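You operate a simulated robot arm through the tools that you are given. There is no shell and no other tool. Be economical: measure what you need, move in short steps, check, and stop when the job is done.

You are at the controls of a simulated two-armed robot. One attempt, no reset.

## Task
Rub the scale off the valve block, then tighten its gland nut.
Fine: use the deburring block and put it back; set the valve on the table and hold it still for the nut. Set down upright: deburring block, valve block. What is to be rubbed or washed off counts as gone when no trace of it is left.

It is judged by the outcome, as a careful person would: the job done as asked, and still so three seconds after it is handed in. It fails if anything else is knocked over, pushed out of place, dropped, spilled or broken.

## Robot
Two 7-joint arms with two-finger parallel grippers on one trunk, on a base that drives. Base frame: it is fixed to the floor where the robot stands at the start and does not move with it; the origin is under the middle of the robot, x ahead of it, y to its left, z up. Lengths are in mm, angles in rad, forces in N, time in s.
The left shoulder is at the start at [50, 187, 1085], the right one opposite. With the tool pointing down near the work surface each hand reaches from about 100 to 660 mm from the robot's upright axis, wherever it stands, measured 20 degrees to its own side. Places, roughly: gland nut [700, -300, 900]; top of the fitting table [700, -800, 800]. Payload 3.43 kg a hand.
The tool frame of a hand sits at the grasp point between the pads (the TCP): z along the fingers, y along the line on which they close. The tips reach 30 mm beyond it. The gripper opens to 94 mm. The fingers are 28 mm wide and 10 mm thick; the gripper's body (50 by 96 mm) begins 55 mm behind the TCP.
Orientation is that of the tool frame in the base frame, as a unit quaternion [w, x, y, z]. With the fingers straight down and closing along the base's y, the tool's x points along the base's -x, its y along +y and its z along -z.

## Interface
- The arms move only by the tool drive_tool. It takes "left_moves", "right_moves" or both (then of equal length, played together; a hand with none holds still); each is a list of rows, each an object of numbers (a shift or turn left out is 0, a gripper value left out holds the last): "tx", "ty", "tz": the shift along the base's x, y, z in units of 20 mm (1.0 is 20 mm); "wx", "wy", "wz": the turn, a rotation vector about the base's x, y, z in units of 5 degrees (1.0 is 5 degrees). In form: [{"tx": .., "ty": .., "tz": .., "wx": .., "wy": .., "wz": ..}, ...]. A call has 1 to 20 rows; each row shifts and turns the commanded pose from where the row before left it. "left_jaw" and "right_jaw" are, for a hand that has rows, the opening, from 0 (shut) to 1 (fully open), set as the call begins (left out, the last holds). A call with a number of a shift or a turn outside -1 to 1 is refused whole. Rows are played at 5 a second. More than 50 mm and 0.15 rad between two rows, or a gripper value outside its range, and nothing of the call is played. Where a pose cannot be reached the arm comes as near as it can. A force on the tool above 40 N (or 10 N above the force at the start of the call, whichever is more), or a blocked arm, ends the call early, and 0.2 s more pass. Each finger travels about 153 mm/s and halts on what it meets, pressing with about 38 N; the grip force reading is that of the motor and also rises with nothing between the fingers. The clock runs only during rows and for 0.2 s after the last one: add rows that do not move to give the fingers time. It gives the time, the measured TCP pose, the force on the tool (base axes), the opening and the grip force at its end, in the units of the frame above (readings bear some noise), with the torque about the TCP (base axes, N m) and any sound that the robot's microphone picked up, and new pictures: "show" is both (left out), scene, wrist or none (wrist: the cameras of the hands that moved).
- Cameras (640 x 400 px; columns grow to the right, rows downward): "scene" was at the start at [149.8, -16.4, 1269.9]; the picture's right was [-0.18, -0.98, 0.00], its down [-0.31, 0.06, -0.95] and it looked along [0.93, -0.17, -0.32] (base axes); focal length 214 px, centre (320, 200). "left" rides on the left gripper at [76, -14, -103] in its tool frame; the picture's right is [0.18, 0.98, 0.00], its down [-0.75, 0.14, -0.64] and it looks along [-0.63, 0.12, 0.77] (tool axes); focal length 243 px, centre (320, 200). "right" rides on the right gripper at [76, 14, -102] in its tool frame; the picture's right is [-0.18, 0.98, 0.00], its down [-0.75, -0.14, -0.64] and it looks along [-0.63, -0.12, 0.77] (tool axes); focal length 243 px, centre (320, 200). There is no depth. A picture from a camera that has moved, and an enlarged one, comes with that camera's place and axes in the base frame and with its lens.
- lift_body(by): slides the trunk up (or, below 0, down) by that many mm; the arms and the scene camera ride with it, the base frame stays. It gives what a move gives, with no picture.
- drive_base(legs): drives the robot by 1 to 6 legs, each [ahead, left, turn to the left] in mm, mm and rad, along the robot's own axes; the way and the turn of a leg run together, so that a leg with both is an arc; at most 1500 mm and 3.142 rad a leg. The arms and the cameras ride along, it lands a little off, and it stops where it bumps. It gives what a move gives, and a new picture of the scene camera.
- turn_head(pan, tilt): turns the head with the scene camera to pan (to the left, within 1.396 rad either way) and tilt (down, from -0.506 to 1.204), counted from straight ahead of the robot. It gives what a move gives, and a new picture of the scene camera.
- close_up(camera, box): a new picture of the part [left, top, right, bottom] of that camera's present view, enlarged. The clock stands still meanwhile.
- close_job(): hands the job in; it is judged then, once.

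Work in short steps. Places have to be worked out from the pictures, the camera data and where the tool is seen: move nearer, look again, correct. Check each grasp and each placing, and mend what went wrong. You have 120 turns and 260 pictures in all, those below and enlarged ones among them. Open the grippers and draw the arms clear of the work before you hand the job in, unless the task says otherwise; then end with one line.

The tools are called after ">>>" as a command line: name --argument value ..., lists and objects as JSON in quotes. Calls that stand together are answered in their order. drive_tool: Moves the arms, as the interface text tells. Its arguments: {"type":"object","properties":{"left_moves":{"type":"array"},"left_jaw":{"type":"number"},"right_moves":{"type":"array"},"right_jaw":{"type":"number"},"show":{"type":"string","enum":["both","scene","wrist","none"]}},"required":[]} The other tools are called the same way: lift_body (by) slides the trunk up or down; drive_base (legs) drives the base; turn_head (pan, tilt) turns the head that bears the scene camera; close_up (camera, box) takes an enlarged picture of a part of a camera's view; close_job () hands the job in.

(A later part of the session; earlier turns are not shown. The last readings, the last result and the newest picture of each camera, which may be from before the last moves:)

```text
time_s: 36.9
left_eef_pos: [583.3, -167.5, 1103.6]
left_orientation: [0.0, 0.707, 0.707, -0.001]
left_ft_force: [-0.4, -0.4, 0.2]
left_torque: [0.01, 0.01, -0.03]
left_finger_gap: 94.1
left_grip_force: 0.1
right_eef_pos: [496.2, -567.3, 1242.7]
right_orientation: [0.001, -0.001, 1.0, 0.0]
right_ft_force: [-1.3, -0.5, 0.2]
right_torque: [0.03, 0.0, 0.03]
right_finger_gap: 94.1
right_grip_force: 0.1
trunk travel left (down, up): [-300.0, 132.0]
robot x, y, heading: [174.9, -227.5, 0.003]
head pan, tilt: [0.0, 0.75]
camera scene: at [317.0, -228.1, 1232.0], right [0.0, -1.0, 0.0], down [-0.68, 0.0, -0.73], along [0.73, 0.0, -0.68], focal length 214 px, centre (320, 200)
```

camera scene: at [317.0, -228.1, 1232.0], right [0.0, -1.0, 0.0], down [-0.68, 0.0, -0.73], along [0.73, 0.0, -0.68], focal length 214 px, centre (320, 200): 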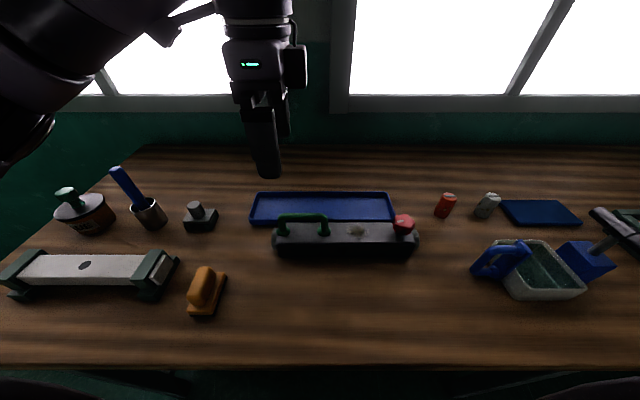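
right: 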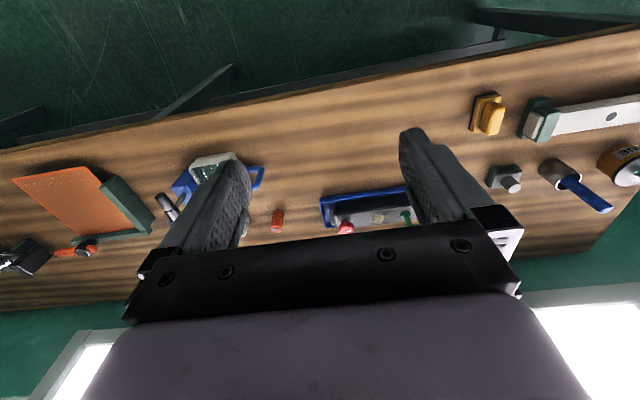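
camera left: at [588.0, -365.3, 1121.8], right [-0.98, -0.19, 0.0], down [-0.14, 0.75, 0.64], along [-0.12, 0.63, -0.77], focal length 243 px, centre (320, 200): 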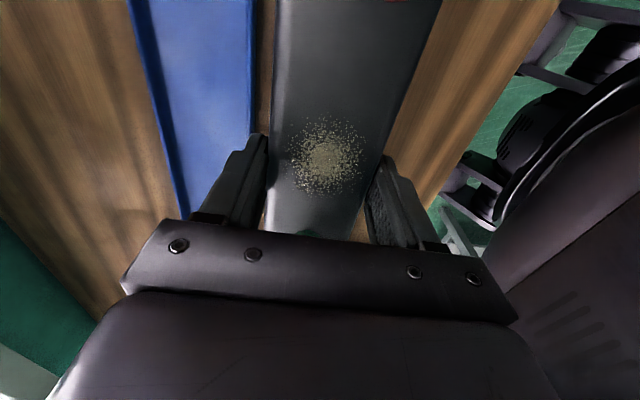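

Reachable. Now I drive left so the right hand can fetch the yellow block.

>>> drive_base --legs '[[0, 330, 0]]'

>>> drive_tool --right_moves '[{"tz": -1, "ty": 1}, {"tz": -1, "ty": 1}, {"tz": -1, "ty": 1}, {"tz": -1, "ty": 1}, {"tz": -1, "ty": 1}, {"tz": -1, "ty": 1}, {"tz": -1, "ty": 1}, {"tz": -1, "ty": 1}, {"tz": -1, "ty": 1}]' --right_jaw 1

```text
time_s: 40.4
left_eef_pos: [583.5, 161.5, 1103.7]
left_orientation: [0.0, 0.705, 0.709, -0.001]
left_ft_force: [-0.5, -0.2, -0.3]
left_torque: [0.03, 0.0, 0.0]
left_finger_gap: 94.0
left_grip_force: 0.1
right_eef_pos: [493.9, -237.8, 1242.4]
right_orientation: [0.001, -0.001, 1.0, 0.0]
right_ft_force: [-0.6, -1.1, 0.2]
right_torque: [0.0, 0.03, 0.02]
right_finger_gap: 94.3
right_grip_force: 0.1
trunk travel left (down, up): [-300.0, 132.0]
robot x, y, heading: [172.3, 97.8, 0.006]
head pan, tilt: [0.0, 0.75]
camera scene: at [316.4, 100.8, 1232.0], right [0.0, -1.0, 0.0], down [-0.68, 0.0, -0.73], along [0.73, 0.0, -0.68], focal length 214 px, centre (320, 200)
```

scene: 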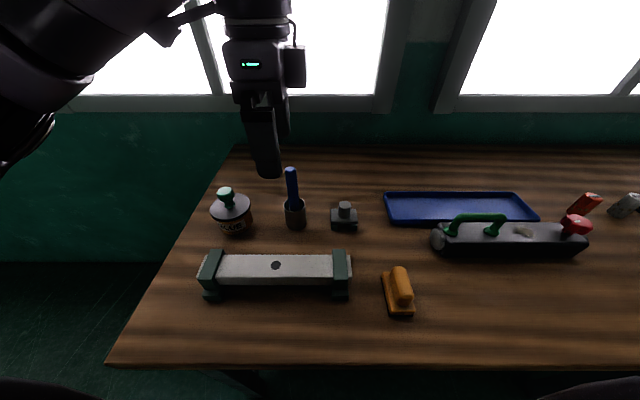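

```text
time_s: 42.4
left_eef_pos: [584.3, 159.5, 1103.4]
left_orientation: [0.0, 0.706, 0.708, 0.0]
left_ft_force: [-0.5, -0.1, 0.9]
left_torque: [0.01, 0.01, 0.01]
left_finger_gap: 93.9
left_grip_force: 0.0
right_eef_pos: [496.4, -59.4, 1062.9]
right_orientation: [0.0, -0.001, 1.0, 0.001]
right_ft_force: [-0.7, 0.1, 0.1]
right_torque: [-0.04, 0.01, 0.0]
right_finger_gap: 94.0
right_grip_force: 0.1
trunk travel left (down, up): [-300.0, 132.0]
robot x, y, heading: [176.1, 99.2, 0.005]
head pan, tilt: [0.0, 0.75]
camera scene: at [316.9, 100.6, 1231.9], right [0.0, -1.0, 0.0], down [-0.68, 0.0, -0.73], along [0.73, 0.0, -0.68], focal length 214 px, centre (320, 200)
camera right: at [420.6, -45.2, 1165.9], right [0.18, 0.98, 0.0], down [0.75, -0.14, 0.64], along [0.63, -0.12, -0.77], focal length 243 px, centre (320, 200)
```

scene: 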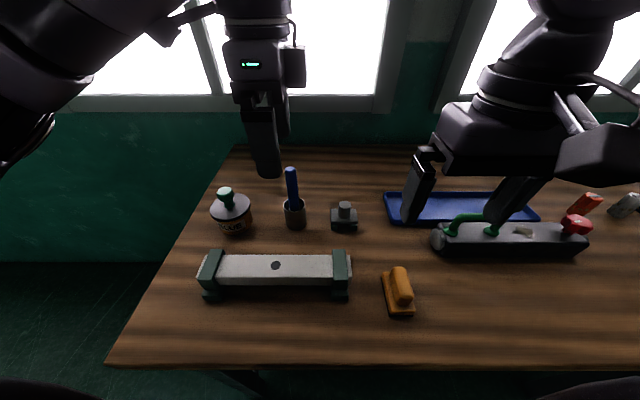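
right: 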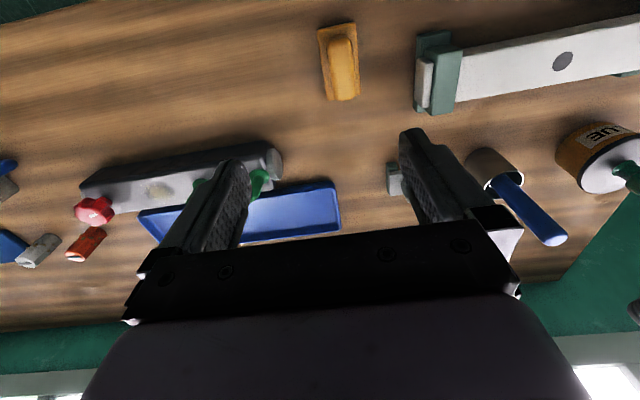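

Yellow block centre ≈ (479, −34). Close-up for its yaw and shape.

>>> close_up --camera "right" --box '[280, 0, 440, 110]'

>>> close_up --camera "scene" --box '[350, 250, 446, 330]'

```text
3.64 times, centred on (360, 55) of right
camera zoom: at [420.6, -45.2, 1165.9], right [0.18, 0.98, 0.0], down [0.75, -0.14, 0.64], along [0.63, -0.12, -0.77], focal length 882 px, centre (174, 727)
```

zoom: 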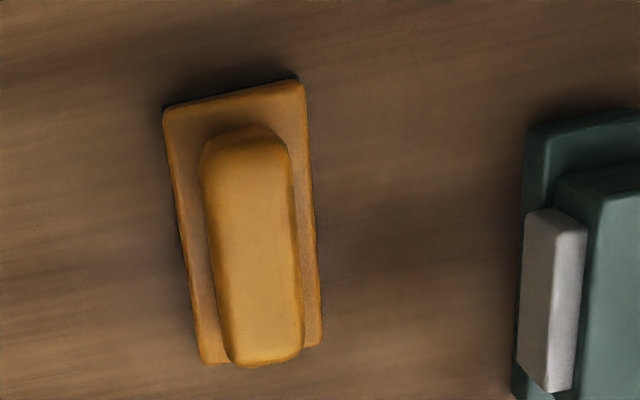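

```text
5.00 times, centred on (398, 290) of scene
camera zoom: at [316.9, 100.6, 1231.9], right [0.0, -1.0, 0.0], down [-0.68, 0.0, -0.73], along [0.73, 0.0, -0.68], focal length 1072 px, centre (-70, -250)
```

zoom: 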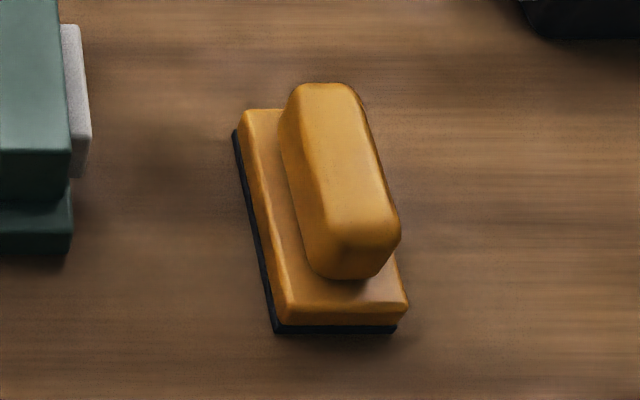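

Block is aligned with x: base x 446–517, y −54…−14, handle ~23 wide, top z≈900. Default orientation grips it. I move above it.

>>> drive_tool --right_moves '[{"tx": -0.4, "ty": 0.65, "tz": -1}, {"tx": -0.4, "ty": 0.62, "tz": -1}, {"tz": -1}, {"tz": -1}, {"tz": -1}, {"tz": -1}, {"tz": -0.5}, {}]' --right_jaw 0.7

>>> close_up --camera "scene" --box '[340, 210, 460, 330]'

```text
time_s: 44.2
left_eef_pos: [582.3, 160.6, 1103.7]
left_orientation: [-0.001, 0.706, 0.709, -0.001]
left_ft_force: [-0.3, 0.1, 0.1]
left_torque: [0.01, -0.02, -0.01]
left_finger_gap: 94.3
left_grip_force: 0.1
right_eef_pos: [479.8, -34.1, 931.9]
right_orientation: [-0.001, -0.002, 1.0, 0.0]
right_ft_force: [0.4, 0.0, -0.4]
right_torque: [0.02, 0.02, 0.02]
right_finger_gap: 65.9
right_grip_force: 0.2
trunk travel left (down, up): [-300.0, 132.0]
robot x, y, heading: [176.1, 102.9, 0.002]
head pan, tilt: [0.0, 0.75]
camera scene: at [316.4, 100.7, 1232.0], right [0.0, -1.0, 0.0], down [-0.68, 0.0, -0.73], along [0.73, 0.0, -0.68], focal length 214 px, centre (320, 200)
camera right: at [403.1, -19.7, 1035.1], right [0.18, 0.98, 0.0], down [0.75, -0.14, 0.64], along [0.63, -0.12, -0.77], focal length 243 px, centre (320, 200)
```

scene: 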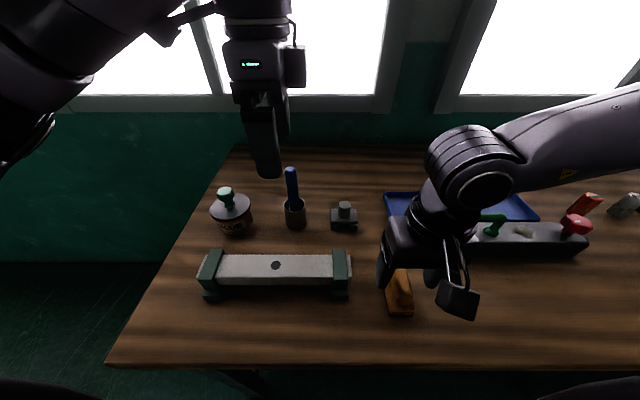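
right: 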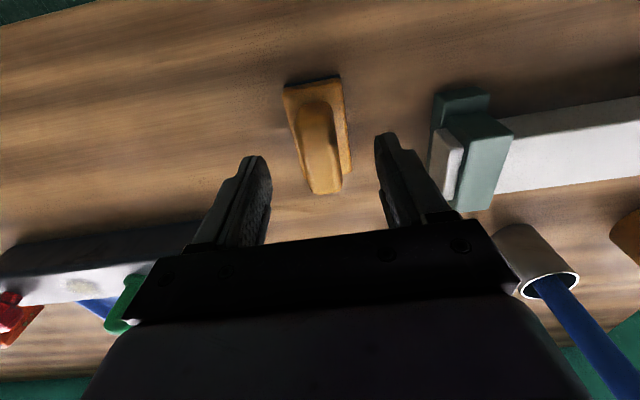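

```text
3.33 times, centred on (400, 270) of scene
camera zoom: at [316.4, 100.7, 1232.0], right [0.0, -1.0, 0.0], down [-0.68, 0.0, -0.73], along [0.73, 0.0, -0.68], focal length 715 px, centre (53, -33)
```

zoom: 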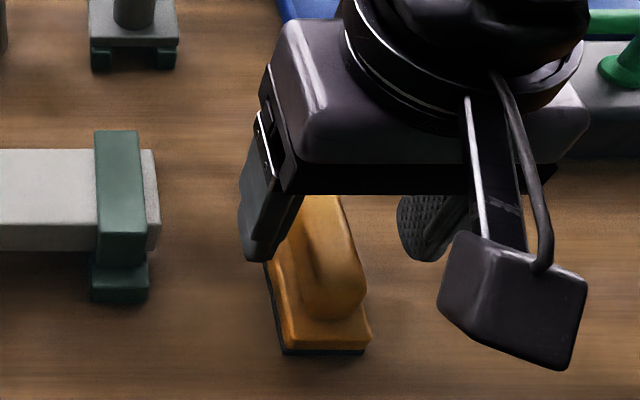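

Well centred. Lower 34 mm and grip.

>>> drive_tool --right_moves '[{"tz": -0.6}, {"tz": -0.6}, {"tz": -0.45}, {}]' --show "none"

>>> drive_tool --right_moves '[{}, {}, {}, {}]' --right_jaw 0 --show "wrist"

```text
time_s: 45.2
left_eef_pos: [583.0, 160.9, 1103.6]
left_orientation: [0.0, 0.705, 0.709, -0.001]
left_ft_force: [0.2, 0.3, 0.2]
left_torque: [0.0, -0.01, -0.03]
left_finger_gap: 93.9
left_grip_force: 0.1
right_eef_pos: [478.9, -34.1, 900.7]
right_orientation: [0.0, 0.0, 1.0, 0.0]
right_ft_force: [-0.1, 0.1, 0.1]
right_torque: [-0.01, 0.01, 0.0]
right_finger_gap: 66.0
right_grip_force: 0.1
trunk travel left (down, up): [-300.0, 132.0]
robot x, y, heading: [178.3, 98.4, 0.005]
head pan, tilt: [0.0, 0.75]
```

```text
time_s: 46.2
left_eef_pos: [582.8, 160.1, 1105.1]
left_orientation: [0.0, 0.706, 0.709, 0.0]
left_ft_force: [-0.4, 0.2, -0.2]
left_torque: [-0.01, -0.05, -0.02]
left_finger_gap: 93.9
left_grip_force: 0.0
right_eef_pos: [479.5, -33.1, 900.8]
right_orientation: [0.0, 0.0, 1.0, 0.001]
right_ft_force: [-0.4, 0.7, -0.1]
right_torque: [-0.03, -0.02, 0.02]
right_finger_gap: 39.3
right_grip_force: 37.9
trunk travel left (down, up): [-300.0, 132.0]
robot x, y, heading: [178.2, 98.6, -0.005]
head pan, tilt: [0.0, 0.75]
camera right: at [403.2, -19.7, 1002.6], right [0.18, 0.98, 0.0], down [0.75, -0.14, 0.64], along [0.63, -0.12, -0.77], focal length 243 px, centre (320, 200)
```

right: 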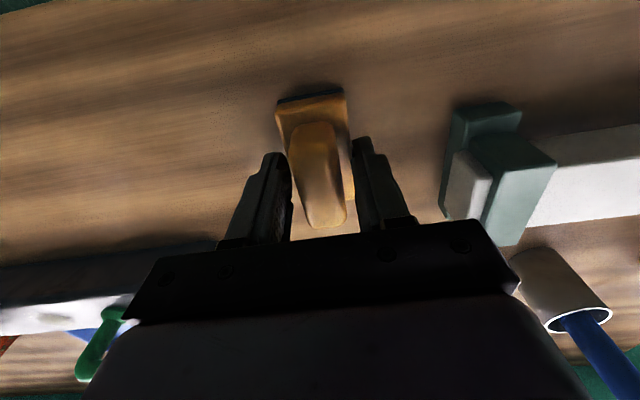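

Gap 39 mm means I caught the base plate's upper edge rather than the handle. I open, rise ~10 mm and grip the handle.

>>> drive_tool --right_moves '[{}, {}, {"tz": 0.3}, {"tz": 0.25}, {}]' --right_jaw 0.6 --show "none"

>>> drive_tool --right_moves '[{}, {}, {}, {}]' --right_jaw 0 --show "wrist"

>>> close_up --camera "scene" --box '[340, 210, 460, 330]'

```text
time_s: 47.4
left_eef_pos: [582.2, 160.4, 1104.4]
left_orientation: [0.0, 0.706, 0.709, -0.002]
left_ft_force: [-0.3, 0.2, 0.0]
left_torque: [0.01, 0.02, 0.0]
left_finger_gap: 93.9
left_grip_force: 0.1
right_eef_pos: [478.7, -34.6, 910.5]
right_orientation: [0.0, -0.001, 1.0, 0.0]
right_ft_force: [-0.3, -1.2, -0.6]
right_torque: [-0.01, 0.02, -0.04]
right_finger_gap: 56.1
right_grip_force: 0.0
trunk travel left (down, up): [-300.0, 132.0]
robot x, y, heading: [174.0, 100.5, 0.005]
head pan, tilt: [0.0, 0.75]
```

```text
time_s: 48.4
left_eef_pos: [583.5, 161.8, 1104.4]
left_orientation: [0.0, 0.705, 0.709, -0.001]
left_ft_force: [0.7, 0.1, 0.1]
left_torque: [-0.02, 0.0, 0.03]
left_finger_gap: 94.0
left_grip_force: 0.1
right_eef_pos: [479.1, -33.6, 911.3]
right_orientation: [0.001, -0.001, 1.0, 0.0]
right_ft_force: [1.4, 0.2, 2.5]
right_torque: [-0.02, 0.01, 0.01]
right_finger_gap: 23.4
right_grip_force: 37.6
trunk travel left (down, up): [-300.0, 132.0]
robot x, y, heading: [175.1, 101.1, 0.004]
head pan, tilt: [0.0, 0.75]
camera right: at [403.2, -19.8, 1013.7], right [0.18, 0.98, 0.0], down [0.75, -0.14, 0.64], along [0.63, -0.12, -0.77], focal length 243 px, centre (320, 200)
```

right: 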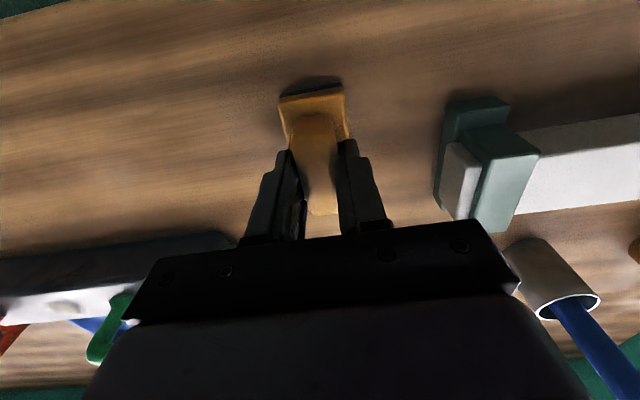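

```text
3.33 times, centred on (400, 270) of scene
camera zoom: at [316.4, 100.7, 1232.0], right [0.0, -1.0, 0.0], down [-0.68, 0.0, -0.73], along [0.73, 0.0, -0.68], focal length 715 px, centre (53, -33)
```

zoom: 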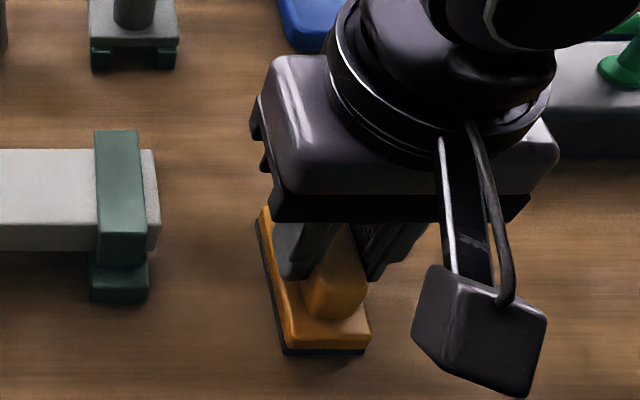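

Handle gripped (23.4 mm); place noted: TCP (479, −34, 911). I lift it and check.

>>> drive_tool --right_moves '[{"tz": 0.3}, {"tz": 0.5}, {"tz": 1}, {"tz": 1}, {"tz": 1}, {"tz": 1}, {"tz": 1}, {"tz": 1}, {}]' --show "wrist"

>>> drive_base --legs '[[0, -330, 0]]'

```text
time_s: 50.4
left_eef_pos: [582.0, 159.6, 1105.0]
left_orientation: [0.001, 0.706, 0.709, -0.002]
left_ft_force: [0.7, -0.3, -0.1]
left_torque: [-0.03, -0.01, 0.03]
left_finger_gap: 94.2
left_grip_force: 0.2
right_eef_pos: [479.8, -33.7, 1046.0]
right_orientation: [-0.001, -0.001, 1.0, 0.0]
right_ft_force: [0.7, -0.3, -1.0]
right_torque: [-0.01, -0.02, 0.0]
right_finger_gap: 23.2
right_grip_force: 37.8
trunk travel left (down, up): [-300.0, 132.0]
robot x, y, heading: [174.2, 101.2, 0.001]
head pan, tilt: [0.0, 0.75]
camera right: at [403.6, -19.7, 1149.2], right [0.18, 0.98, 0.0], down [0.75, -0.14, 0.64], along [0.63, -0.12, -0.77], focal length 243 px, centre (320, 200)
```

right: 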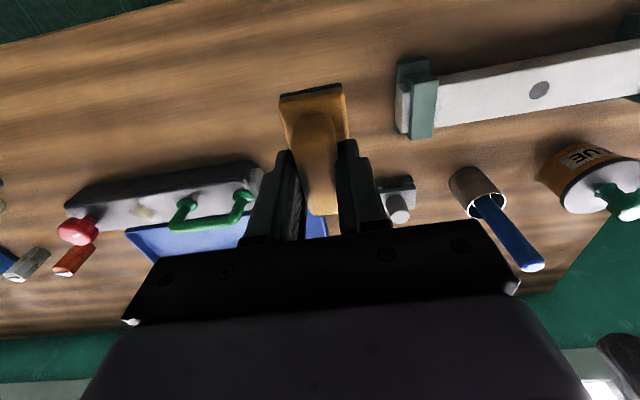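

```text
time_s: 53.8
left_eef_pos: [583.2, -168.8, 1103.5]
left_orientation: [0.0, 0.705, 0.709, 0.0]
left_ft_force: [-0.1, -0.1, -0.4]
left_torque: [0.0, -0.02, 0.01]
left_finger_gap: 93.9
left_grip_force: 0.0
right_eef_pos: [481.5, -363.2, 1045.7]
right_orientation: [0.0, -0.002, 1.0, 0.0]
right_ft_force: [0.3, 0.2, -0.8]
right_torque: [0.01, 0.01, 0.01]
right_finger_gap: 23.0
right_grip_force: 38.0
trunk travel left (down, up): [-300.0, 132.0]
robot x, y, heading: [176.3, -232.3, 0.003]
head pan, tilt: [0.0, 0.75]
camera scene: at [317.1, -229.4, 1232.0], right [0.0, -1.0, 0.0], down [-0.68, 0.0, -0.73], along [0.73, 0.0, -0.68], focal length 214 px, centre (320, 200)
```

scene: 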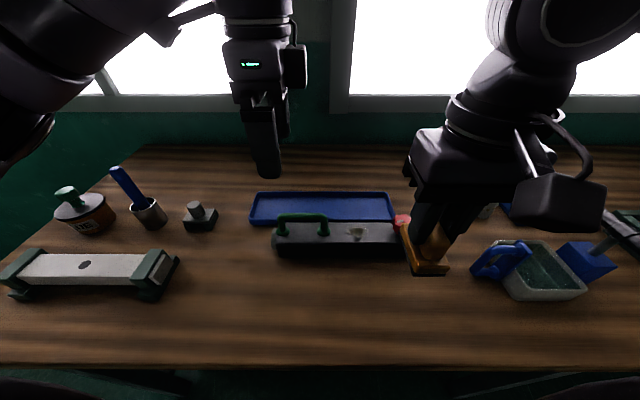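

Back in place. I bring the left hand above the handle at about (588, −194).

>>> drive_tool --left_moves '[{"tx": 0.25, "ty": -0.65}, {"ty": -0.6, "tz": -1}, {"tz": -1}, {"tz": -1}, {"tz": -1}, {"tz": -1}, {"tz": -0.5}, {}]' --left_jaw 0.7

>>> close_up --camera "scene" --box '[220, 170, 460, 320]'

```text
time_s: 55.6
left_eef_pos: [588.1, -193.6, 994.0]
left_orientation: [0.0, 0.705, 0.709, -0.001]
left_ft_force: [0.1, -0.8, 0.5]
left_torque: [0.0, 0.0, -0.03]
left_finger_gap: 65.8
left_grip_force: 0.1
right_eef_pos: [479.5, -363.3, 1045.7]
right_orientation: [0.0, -0.003, 1.0, 0.0]
right_ft_force: [-0.5, -1.2, 0.0]
right_torque: [0.01, 0.01, -0.04]
right_finger_gap: 23.3
right_grip_force: 37.7
trunk travel left (down, up): [-300.0, 132.0]
robot x, y, heading: [178.0, -228.6, 0.006]
head pan, tilt: [0.0, 0.75]
camera scene: at [317.1, -229.3, 1232.0], right [0.0, -1.0, 0.0], down [-0.68, 0.0, -0.73], along [0.73, 0.0, -0.68], focal length 214 px, centre (320, 200)
camera left: at [573.0, -117.0, 1097.0], right [0.98, 0.19, 0.0], down [0.15, -0.75, 0.64], along [0.12, -0.63, -0.77], focal length 243 px, centre (320, 200)
```

scene: 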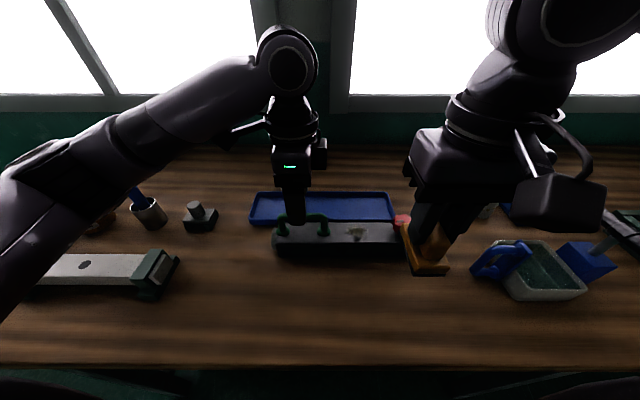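
left: 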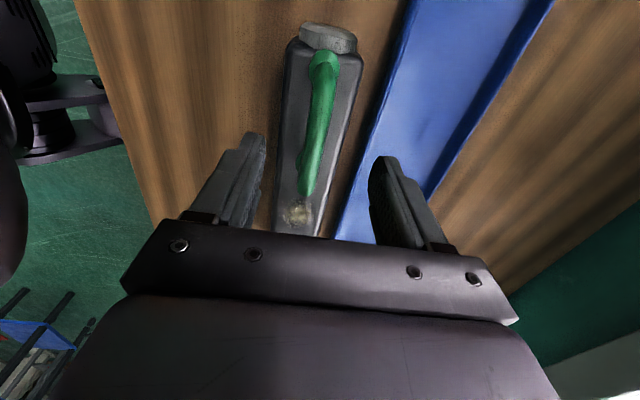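

```text
2.67 times, centred on (340, 245) of scene
camera zoom: at [317.1, -229.3, 1232.0], right [0.0, -1.0, 0.0], down [-0.68, 0.0, -0.73], along [0.73, 0.0, -0.68], focal length 572 px, centre (267, 80)
```

zoom: 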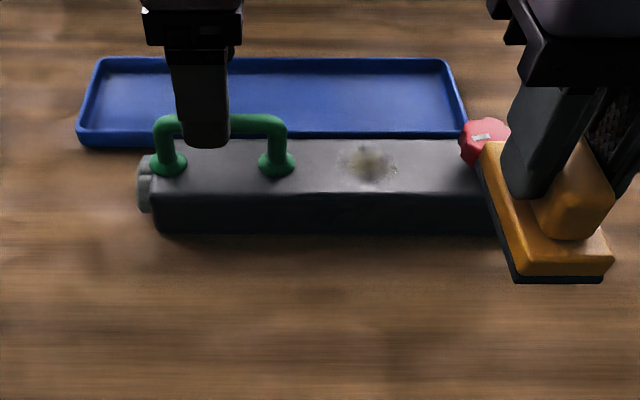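

Handle centred within ~5 mm. Shift −4 mm in x, lower to z≈937 and grip the bar.

>>> drive_tool --left_moves '[{"tx": -0.2, "tz": -0.8}, {"tz": -0.8}, {"tz": -0.8}, {"tz": -0.45}, {}]' --show "none"

>>> drive_tool --left_moves '[{}, {}, {}, {}]' --left_jaw 0 --show "both"

>>> close_up --camera "scene" --box '[220, 170, 460, 320]'

```text
time_s: 56.8
left_eef_pos: [584.2, -193.0, 935.7]
left_orientation: [0.0, 0.705, 0.709, 0.0]
left_ft_force: [-0.2, 0.3, -0.2]
left_torque: [0.02, 0.02, 0.02]
left_finger_gap: 66.1
left_grip_force: 0.2
right_eef_pos: [481.2, -363.6, 1046.3]
right_orientation: [0.0, -0.002, 1.0, 0.0]
right_ft_force: [0.1, 0.5, -1.3]
right_torque: [0.01, 0.03, -0.03]
right_finger_gap: 23.4
right_grip_force: 37.9
trunk travel left (down, up): [-300.0, 132.0]
robot x, y, heading: [175.6, -231.0, 0.005]
head pan, tilt: [0.0, 0.75]
```

```text
time_s: 57.8
left_eef_pos: [583.3, -192.3, 935.5]
left_orientation: [-0.001, 0.705, 0.709, 0.0]
left_ft_force: [-0.2, 0.3, 1.0]
left_torque: [-0.16, -0.01, -0.1]
left_finger_gap: 17.9
left_grip_force: 38.3
right_eef_pos: [479.7, -363.4, 1044.2]
right_orientation: [-0.001, -0.003, 1.0, 0.0]
right_ft_force: [-0.6, -0.1, -1.0]
right_torque: [-0.01, 0.02, 0.03]
right_finger_gap: 23.0
right_grip_force: 38.1
trunk travel left (down, up): [-300.0, 132.0]
robot x, y, heading: [177.3, -231.4, 0.006]
head pan, tilt: [0.0, 0.75]
camera scene: at [317.1, -229.2, 1231.9], right [0.0, -1.0, 0.0], down [-0.68, 0.0, -0.73], along [0.73, 0.0, -0.68], focal length 214 px, centre (320, 200)
camera left: at [569.4, -117.8, 1039.2], right [0.98, 0.19, 0.0], down [0.15, -0.75, 0.64], along [0.12, -0.63, -0.77], focal length 243 px, centre (320, 200)
```

scene: 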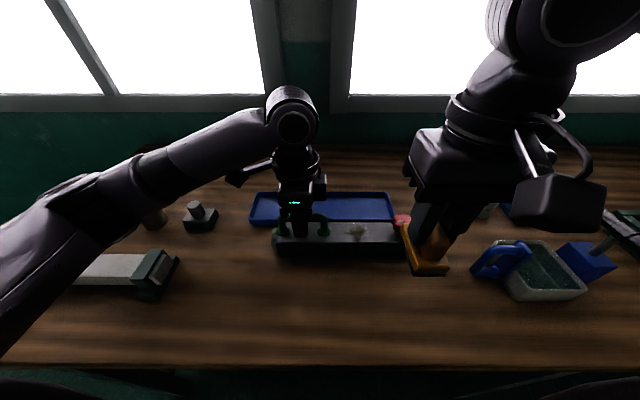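
left: 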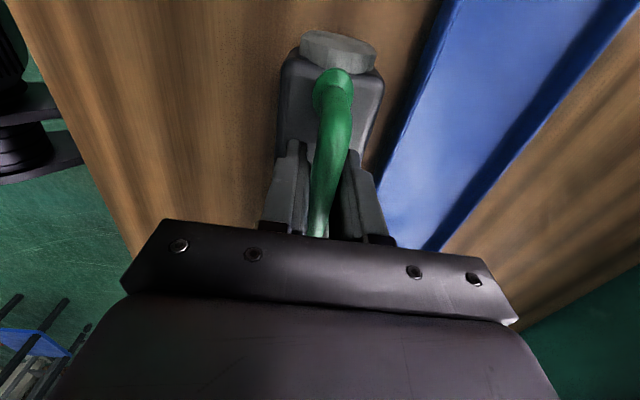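

```text
2.67 times, centred on (340, 245) of scene
camera zoom: at [317.1, -229.2, 1231.9], right [0.0, -1.0, 0.0], down [-0.68, 0.0, -0.73], along [0.73, 0.0, -0.68], focal length 572 px, centre (267, 80)
```

zoom: 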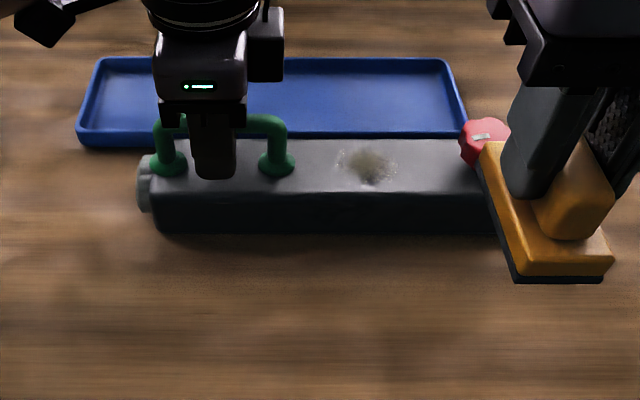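

Left hand holds the handle (17.9 mm bar). Patch centre ≈ (586, −305), extent about ±25. I turn the right hand +90° so the block lies along the valve and the two grippers keep clear of each other.

>>> drive_tool --right_moves '[{"wz": 1}, {"wz": 1}, {"wz": 1}, {"wz": 1}, {"wz": 1}, {"wz": 1}, {"wz": 1}, {"wz": 1}, {"wz": 1}, {"wz": 1}, {"wz": 1}, {"wz": 1}, {"wz": 1}, {"wz": 1}, {"wz": 1}, {"wz": 1}, {"wz": 1}, {"wz": 1}]' --show "none"

>>> drive_tool --right_moves '[{"tx": 1}, {"tx": 1}, {"tx": 1}, {"tx": 1}, {"tx": 1, "ty": 0.6}, {"tx": 0.25, "ty": 0.8}, {"ty": 0.8}, {}]'

>>> close_up --camera "scene" --box '[220, 130, 460, 280]'

```text
time_s: 61.6
left_eef_pos: [583.6, -193.6, 937.4]
left_orientation: [-0.001, 0.705, 0.709, -0.001]
left_ft_force: [-0.4, 0.2, 0.3]
left_torque: [-0.01, -0.02, -0.02]
left_finger_gap: 18.3
left_grip_force: 37.9
right_eef_pos: [444.5, -343.6, 1047.3]
right_orientation: [0.0, 0.707, -0.707, 0.001]
right_ft_force: [-1.1, 0.3, -1.9]
right_torque: [0.02, -0.01, 0.0]
right_finger_gap: 23.2
right_grip_force: 38.2
right hand out of reach, approached as far as the arm can: row 17, 18
trunk travel left (down, up): [-300.0, 132.0]
robot x, y, heading: [177.3, -229.9, 0.006]
head pan, tilt: [0.0, 0.75]
```

```text
time_s: 63.4
left_eef_pos: [584.5, -193.2, 935.7]
left_orientation: [0.001, 0.706, 0.708, -0.001]
left_ft_force: [0.3, 0.5, -0.3]
left_torque: [-0.01, 0.03, -0.01]
left_finger_gap: 17.9
left_grip_force: 38.5
right_eef_pos: [443.0, -343.7, 1047.2]
right_orientation: [0.0, 0.707, -0.707, -0.001]
right_ft_force: [-0.2, 0.4, -1.1]
right_torque: [0.03, -0.02, 0.0]
right_finger_gap: 23.2
right_grip_force: 38.1
right hand out of reach, approached as far as the arm can: row 1, 2, 3, 4, 5, 6, 7
trunk travel left (down, up): [-300.0, 132.0]
robot x, y, heading: [175.7, -228.8, -0.004]
head pan, tilt: [0.0, 0.75]
camera scene: at [317.2, -229.2, 1231.9], right [0.0, -1.0, 0.0], down [-0.68, 0.0, -0.73], along [0.73, 0.0, -0.68], focal length 214 px, centre (320, 200)
camera right: at [429.4, -419.4, 1149.7], right [-0.98, 0.18, 0.0], down [0.14, 0.75, 0.64], along [0.12, 0.63, -0.77], focal length 243 px, centre (320, 200)
```

scene: 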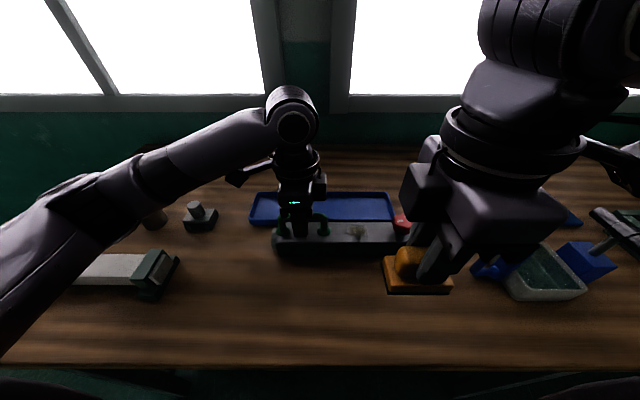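
right: 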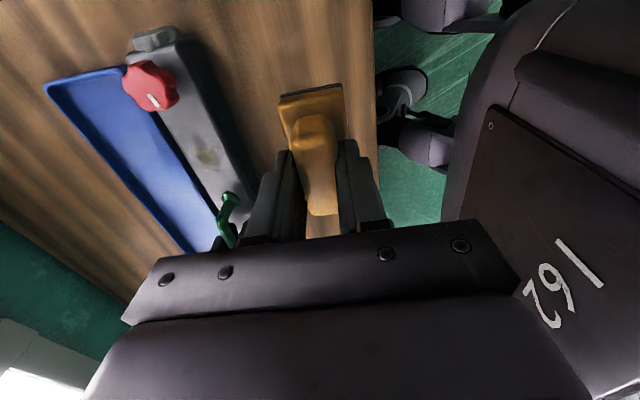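

```text
2.67 times, centred on (340, 205) of scene
camera zoom: at [317.2, -229.2, 1231.9], right [0.0, -1.0, 0.0], down [-0.68, 0.0, -0.73], along [0.73, 0.0, -0.68], focal length 572 px, centre (267, 187)
```

zoom: 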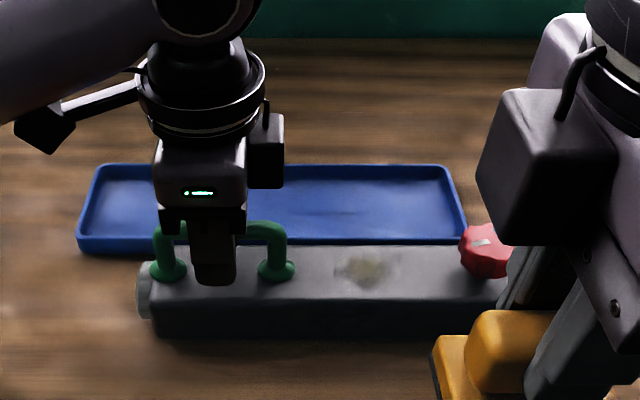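

The wrist got stuck near a joint limit while close in. I turn back 30°, reach the forward position, then turn again.

>>> drive_tool --right_moves '[{"wz": -1}, {"wz": -1}, {"wz": -1}, {"wz": -1}, {"wz": -1}, {"wz": -1}, {}, {}]' --show "none"

```text
time_s: 65.2
left_eef_pos: [583.2, -193.8, 937.2]
left_orientation: [0.0, 0.705, 0.709, -0.001]
left_ft_force: [-0.3, 0.0, 0.8]
left_torque: [-0.05, -0.03, -0.04]
left_finger_gap: 18.3
left_grip_force: 38.2
right_eef_pos: [443.2, -343.2, 1047.6]
right_orientation: [0.0, -0.502, 0.865, 0.0]
right_ft_force: [0.1, 0.4, -0.4]
right_torque: [0.02, -0.02, 0.0]
right_finger_gap: 22.9
right_grip_force: 37.8
trunk travel left (down, up): [-300.0, 132.0]
robot x, y, heading: [175.9, -230.4, 0.004]
head pan, tilt: [0.0, 0.75]
```

>>> drive_tool --right_moves '[{"tx": 1}, {"tx": 1}, {"tx": 1}, {"tx": 1}, {"tx": 1}, {"tx": 1}, {"tx": 1}, {"ty": 0.6}, {"wz": 1, "ty": 0.6}, {"wz": 1}, {"wz": 1}, {"wz": 1}, {"wz": 1}, {"wz": 1}, {}]' --show "both"

```text
time_s: 68.4
left_eef_pos: [583.8, -194.4, 937.1]
left_orientation: [0.0, 0.705, 0.709, -0.001]
left_ft_force: [-0.1, 0.4, -0.2]
left_torque: [-0.05, -0.01, 0.01]
left_finger_gap: 18.4
left_grip_force: 38.0
right_eef_pos: [442.1, -345.7, 1057.5]
right_orientation: [-0.001, 0.708, -0.706, 0.0]
right_ft_force: [-0.1, 0.7, -1.8]
right_torque: [-0.01, -0.01, 0.05]
right_finger_gap: 23.2
right_grip_force: 37.9
right hand out of reach, approached as far as the arm can: row 4, 5, 6, 7, 8, 9, 10, 11, 12, 13, 14
trunk travel left (down, up): [-300.0, 132.0]
robot x, y, heading: [176.8, -227.1, 0.004]
head pan, tilt: [0.0, 0.75]
camera scene: at [317.2, -229.2, 1231.9], right [0.0, -1.0, 0.0], down [-0.68, 0.0, -0.73], along [0.73, 0.0, -0.68], focal length 214 px, centre (320, 200)
camera right: at [429.1, -421.2, 1159.7], right [-0.98, 0.18, 0.0], down [0.14, 0.75, 0.64], along [0.12, 0.63, -0.77], focal length 243 px, centre (320, 200)
```

scene: 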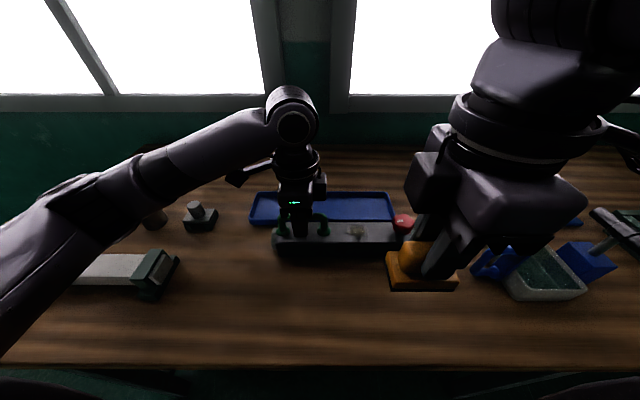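
right: 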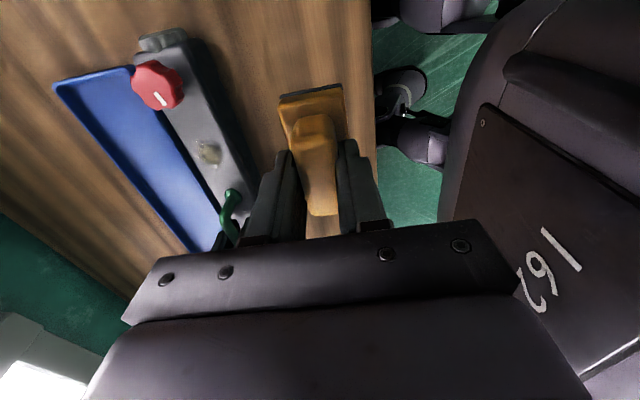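

I return to yaw 0, go forward and up first, then rotate there (mirrors what worked for the left arm).

>>> drive_tool --right_moves '[{"wz": -1}, {"wz": -1}, {"wz": -1}, {"wz": -1}, {"wz": -1}, {"wz": -1}, {"wz": -1}, {"wz": -1}, {"wz": -1}, {"wz": -1}, {"wz": -1}, {"wz": -1}, {"wz": -1}, {"wz": -1}, {"wz": -1}, {"wz": -1}, {"wz": -1}, {"wz": -1}]' --show "none"

>>> drive_tool --right_moves '[{"tz": 0.8}, {"tz": 0.8}, {"tz": 0.8}, {"tx": 1}, {"tx": 1}, {"tx": 1}, {"tx": 1}, {"tx": 1}, {"tx": 1}, {"tx": 1}, {}]' --show "scene"

```text
time_s: 72.2
left_eef_pos: [584.4, -193.4, 936.7]
left_orientation: [0.0, 0.705, 0.709, -0.001]
left_ft_force: [-0.6, 0.5, -0.7]
left_torque: [0.05, 0.03, 0.0]
left_finger_gap: 18.0
left_grip_force: 38.1
right_eef_pos: [443.3, -345.6, 1056.7]
right_orientation: [0.0, -0.001, 1.0, 0.0]
right_ft_force: [0.3, 0.7, -1.5]
right_torque: [0.02, 0.05, 0.02]
right_finger_gap: 23.1
right_grip_force: 37.9
trunk travel left (down, up): [-300.0, 132.0]
robot x, y, heading: [176.1, -230.4, 0.003]
head pan, tilt: [0.0, 0.75]
```

```text
time_s: 74.6
left_eef_pos: [582.9, -193.8, 936.7]
left_orientation: [0.0, 0.705, 0.709, -0.002]
left_ft_force: [0.2, 0.3, -0.3]
left_torque: [-0.01, 0.01, 0.0]
left_finger_gap: 17.9
left_grip_force: 37.7
right_eef_pos: [572.1, -382.2, 1118.2]
right_orientation: [0.0, -0.001, 1.0, 0.0]
right_ft_force: [0.1, -0.3, -1.4]
right_torque: [-0.01, 0.02, 0.0]
right_finger_gap: 23.0
right_grip_force: 38.1
right hand out of reach, approached as far as the arm can: row 5, 6, 7, 8, 9, 10
trunk travel left (down, up): [-300.0, 132.0]
robot x, y, heading: [176.6, -230.2, 0.005]
head pan, tilt: [0.0, 0.75]
camera scene: at [317.2, -229.2, 1231.9], right [0.0, -1.0, 0.0], down [-0.68, 0.0, -0.73], along [0.73, 0.0, -0.68], focal length 214 px, centre (320, 200)
```

scene: 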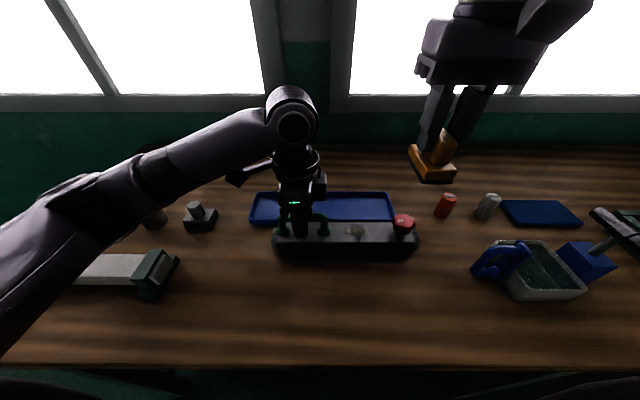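

The arm drifted sideways; I step back toward (585, −320) while lowering, still at yaw 0, to see what is reachable.

>>> drive_tool --right_moves '[{"tz": -0.8, "ty": 0.5}, {"tz": -0.8, "ty": 0.5}, {"tz": -0.8, "ty": 0.5}, {"ty": 0.5}, {"ty": 0.5}, {"tx": 0.5}, {}]' --show "scene"

```text
time_s: 76.2
left_eef_pos: [584.1, -192.6, 936.6]
left_orientation: [0.0, 0.705, 0.709, -0.001]
left_ft_force: [-0.2, 1.2, -0.4]
left_torque: [-0.02, 0.02, 0.0]
left_finger_gap: 17.5
left_grip_force: 38.1
right_eef_pos: [578.8, -371.3, 1074.2]
right_orientation: [-0.001, -0.003, 1.0, 0.001]
right_ft_force: [0.0, 0.6, -1.9]
right_torque: [0.05, -0.01, 0.01]
right_finger_gap: 23.3
right_grip_force: 38.2
right hand out of reach, approached as far as the arm can: row 1, 2, 3, 4, 5, 6
trunk travel left (down, up): [-300.0, 132.0]
robot x, y, heading: [175.3, -229.7, 0.006]
head pan, tilt: [0.0, 0.75]
camera scene: at [317.2, -229.2, 1231.9], right [0.0, -1.0, 0.0], down [-0.68, 0.0, -0.73], along [0.73, 0.0, -0.68], focal length 214 px, centre (320, 200)
```

scene: 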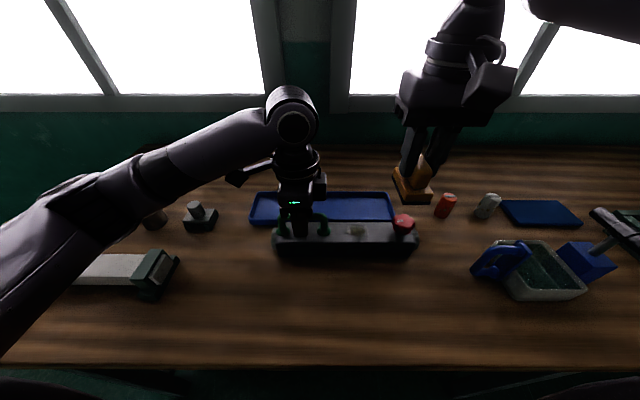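

Evidently the arms may not come within ~180 mm of each other, so rubbing must be done with the left hand withdrawn (holding is needed for the nut, which is farther). I release the handle and draw the left hand up and away.

>>> drive_tool --left_moves '[{}, {}, {"tz": 0.5}, {"tz": 0.5}, {"tz": 1}, {"tz": 1}, {"tz": 1}, {"tz": 1}, {"tz": 1, "ty": 1}, {"ty": 1}, {"ty": 1}, {"ty": 1}, {"ty": 1}, {"ty": 1}, {"ty": 1}, {"ty": 1}]' --left_jaw 0.7 --show "none"

>>> drive_tool --right_moves '[{"ty": 0.8}, {"ty": 0.8}, {"ty": 0.8}, {"ty": 0.7}, {"tx": 0.3}, {}]' --show "both"

>>> close_up --camera "scene" --box '[220, 170, 460, 320]'

```text
time_s: 79.6
left_eef_pos: [583.6, -33.0, 1058.0]
left_orientation: [0.001, 0.705, 0.709, -0.001]
left_ft_force: [0.4, 0.2, 0.0]
left_torque: [-0.02, 0.01, -0.02]
left_finger_gap: 65.4
left_grip_force: 0.0
right_eef_pos: [578.4, -371.9, 1072.0]
right_orientation: [-0.001, -0.002, 1.0, 0.0]
right_ft_force: [0.0, 0.1, -2.0]
right_torque: [0.01, -0.01, 0.0]
right_finger_gap: 23.1
right_grip_force: 38.0
trunk travel left (down, up): [-300.0, 132.0]
robot x, y, heading: [178.8, -232.6, 0.001]
head pan, tilt: [0.0, 0.75]
```

```text
time_s: 81.0
left_eef_pos: [582.2, -33.9, 1056.7]
left_orientation: [0.0, 0.706, 0.709, -0.001]
left_ft_force: [0.5, -0.4, 0.3]
left_torque: [-0.01, 0.02, 0.01]
left_finger_gap: 65.9
left_grip_force: 0.1
right_eef_pos: [578.9, -372.1, 1072.5]
right_orientation: [0.0, -0.002, 1.0, 0.0]
right_ft_force: [-0.5, 0.4, -1.7]
right_torque: [0.0, -0.03, 0.0]
right_finger_gap: 22.9
right_grip_force: 37.9
right hand out of reach, approached as far as the arm can: row 1, 2, 3, 4, 5
trunk travel left (down, up): [-300.0, 132.0]
robot x, y, heading: [174.5, -233.5, 0.006]
head pan, tilt: [0.0, 0.75]
camera scene: at [317.1, -229.3, 1231.9], right [0.0, -1.0, 0.0], down [-0.68, 0.0, -0.73], along [0.73, 0.0, -0.68], focal length 214 px, centre (320, 200)
camera right: at [502.7, -357.6, 1175.7], right [0.18, 0.98, 0.0], down [0.75, -0.14, 0.64], along [0.63, -0.12, -0.77], focal length 243 px, centre (320, 200)
```

scene: 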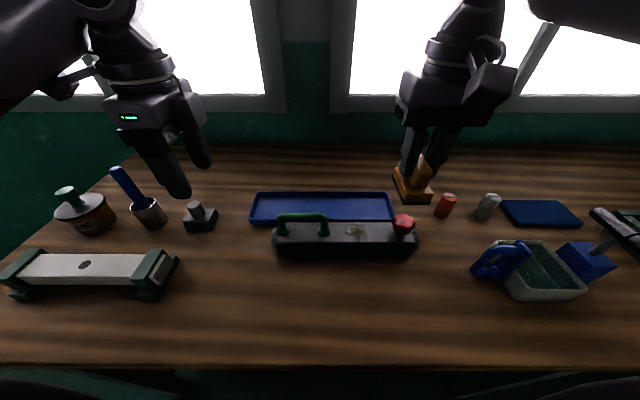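
right: 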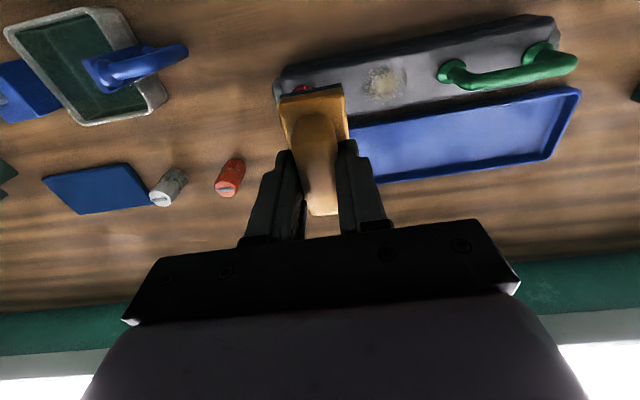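

```text
2.67 times, centred on (340, 245) of scene
camera zoom: at [317.1, -229.3, 1231.9], right [0.0, -1.0, 0.0], down [-0.68, 0.0, -0.73], along [0.73, 0.0, -0.68], focal length 572 px, centre (267, 80)
```

zoom: 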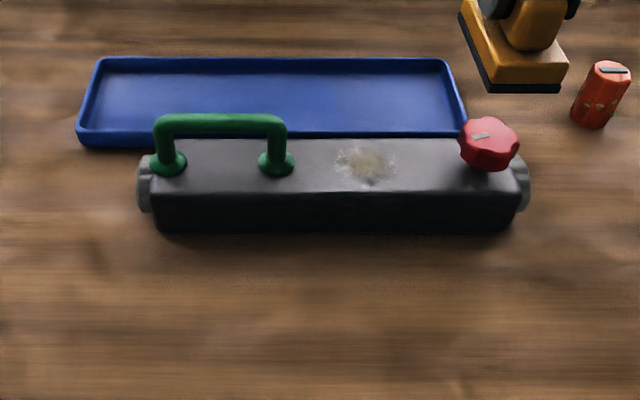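

The limit is the right arm's own, not the left's nearness. I drive the base 90 mm left so the patch lies at the right arm's comfortable side.

>>> drive_base --legs '[[0, 90, 0]]'

>>> drive_tool --right_moves '[{"ty": -0.5}, {"ty": -0.5, "tx": 0.2}, {"tz": -0.8}, {"tz": -0.8}, {}]' --show "both"

```text
time_s: 82.5
left_eef_pos: [583.6, 55.4, 1057.0]
left_orientation: [0.0, 0.706, 0.709, -0.001]
left_ft_force: [-0.4, 0.2, 0.3]
left_torque: [-0.02, 0.01, 0.01]
left_finger_gap: 65.5
left_grip_force: 0.0
right_eef_pos: [578.2, -281.7, 1072.0]
right_orientation: [0.0, -0.002, 1.0, 0.0]
right_ft_force: [-0.2, -0.3, -0.6]
right_torque: [-0.03, -0.02, -0.02]
right_finger_gap: 23.2
right_grip_force: 38.3
trunk travel left (down, up): [-300.0, 132.0]
robot x, y, heading: [177.6, -138.0, 0.006]
head pan, tilt: [0.0, 0.75]
camera scene: at [316.7, -139.4, 1231.9], right [0.0, -1.0, 0.0], down [-0.68, 0.0, -0.73], along [0.73, 0.0, -0.68], focal length 214 px, centre (320, 200)
```

scene: 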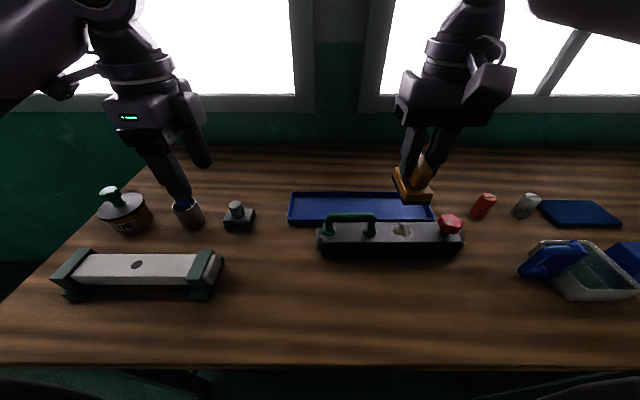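

```text
time_s: 83.7
left_eef_pos: [581.8, 53.6, 1056.9]
left_orientation: [0.0, 0.705, 0.709, -0.001]
left_ft_force: [-0.1, 0.1, 0.6]
left_torque: [-0.01, -0.03, -0.02]
left_finger_gap: 65.9
left_grip_force: 0.0
right_eef_pos: [582.0, -301.6, 1039.9]
right_orientation: [0.0, -0.002, 1.0, 0.0]
right_ft_force: [-0.4, 0.5, -0.6]
right_torque: [0.0, 0.0, -0.01]
right_finger_gap: 23.0
right_grip_force: 38.3
trunk travel left (down, up): [-300.0, 132.0]
robot x, y, heading: [173.0, -139.8, 0.007]
head pan, tilt: [0.0, 0.75]
camera scene: at [316.7, -139.8, 1231.9], right [0.0, -1.0, 0.0], down [-0.68, 0.0, -0.73], along [0.73, 0.0, -0.68], focal length 214 px, centre (320, 200)
camera right: at [506.7, -287.8, 1143.2], right [0.18, 0.98, 0.0], down [0.75, -0.14, 0.64], along [0.63, -0.12, -0.77], focal length 243 px, centre (320, 200)
```

scene: 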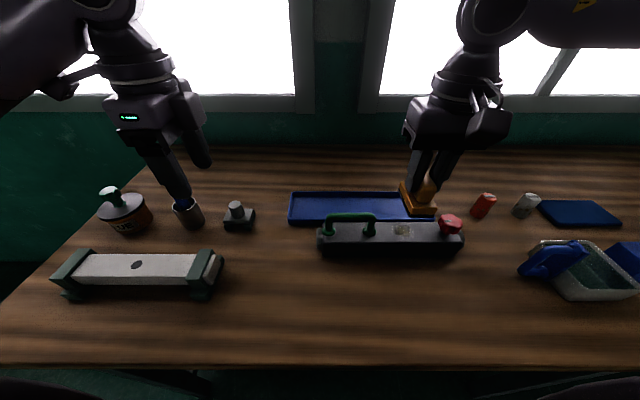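
right: 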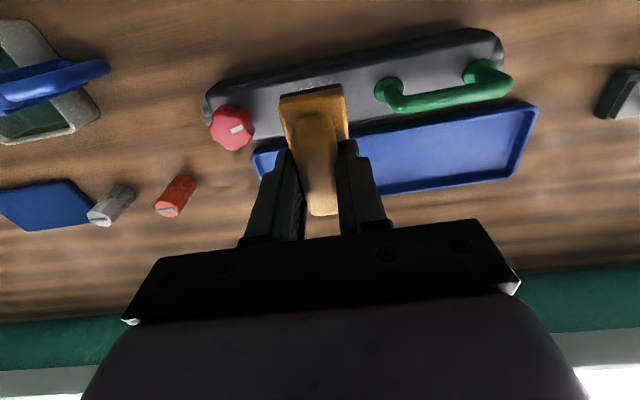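

Good. I lower the block to just above the valve's top.

>>> drive_tool --right_moves '[{"tz": -0.8, "ty": -0.2}, {"tz": -0.8}, {"tz": -0.8}, {"tz": -0.75}, {}]' --show "wrist"

>>> close_up --camera "scene" --box '[300, 150, 500, 275]'

```text
time_s: 84.9
left_eef_pos: [581.8, 55.4, 1058.1]
left_orientation: [0.0, 0.705, 0.709, -0.001]
left_ft_force: [0.0, -0.4, -0.9]
left_torque: [0.04, 0.03, 0.02]
left_finger_gap: 65.8
left_grip_force: 0.1
right_eef_pos: [583.3, -305.7, 978.1]
right_orientation: [0.0, -0.003, 1.0, 0.0]
right_ft_force: [0.0, -0.4, -1.2]
right_torque: [-0.02, 0.01, -0.01]
right_finger_gap: 23.2
right_grip_force: 37.3
trunk travel left (down, up): [-300.0, 132.0]
robot x, y, heading: [176.9, -144.6, 0.003]
head pan, tilt: [0.0, 0.75]
camera right: at [506.8, -292.1, 1080.8], right [0.18, 0.98, 0.0], down [0.75, -0.14, 0.64], along [0.63, -0.11, -0.77], focal length 243 px, centre (320, 200)
```

right: 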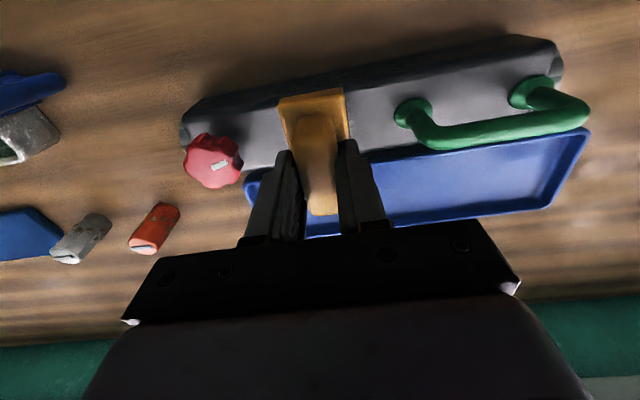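

```text
3.20 times, centred on (400, 212) of scene
camera zoom: at [316.7, -139.7, 1232.0], right [0.0, -1.0, 0.0], down [-0.68, 0.0, -0.73], along [0.73, 0.0, -0.68], focal length 686 px, centre (64, 160)
```

zoom: 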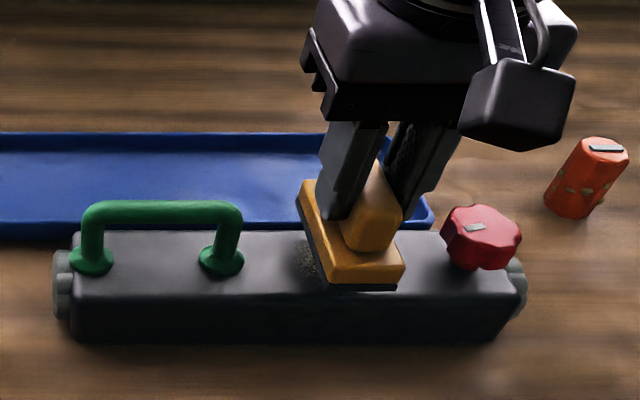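

Now easing down onto the patch, watching force.

>>> drive_tool --right_moves '[{"tz": -0.25}, {"tz": -0.25}, {"tz": -0.15}, {}]' --show "none"

```text
time_s: 85.9
left_eef_pos: [581.5, 55.8, 1056.4]
left_orientation: [0.0, 0.706, 0.708, -0.002]
left_ft_force: [0.5, -0.1, 0.2]
left_torque: [0.02, 0.01, 0.03]
left_finger_gap: 65.7
left_grip_force: 0.0
right_eef_pos: [582.3, -306.6, 963.2]
right_orientation: [0.0, -0.002, 1.0, 0.0]
right_ft_force: [-0.5, 0.5, -1.8]
right_torque: [0.02, 0.03, 0.0]
right_finger_gap: 23.0
right_grip_force: 38.0
trunk travel left (down, up): [-300.0, 132.0]
robot x, y, heading: [177.3, -140.2, 0.004]
head pan, tilt: [0.0, 0.75]
```

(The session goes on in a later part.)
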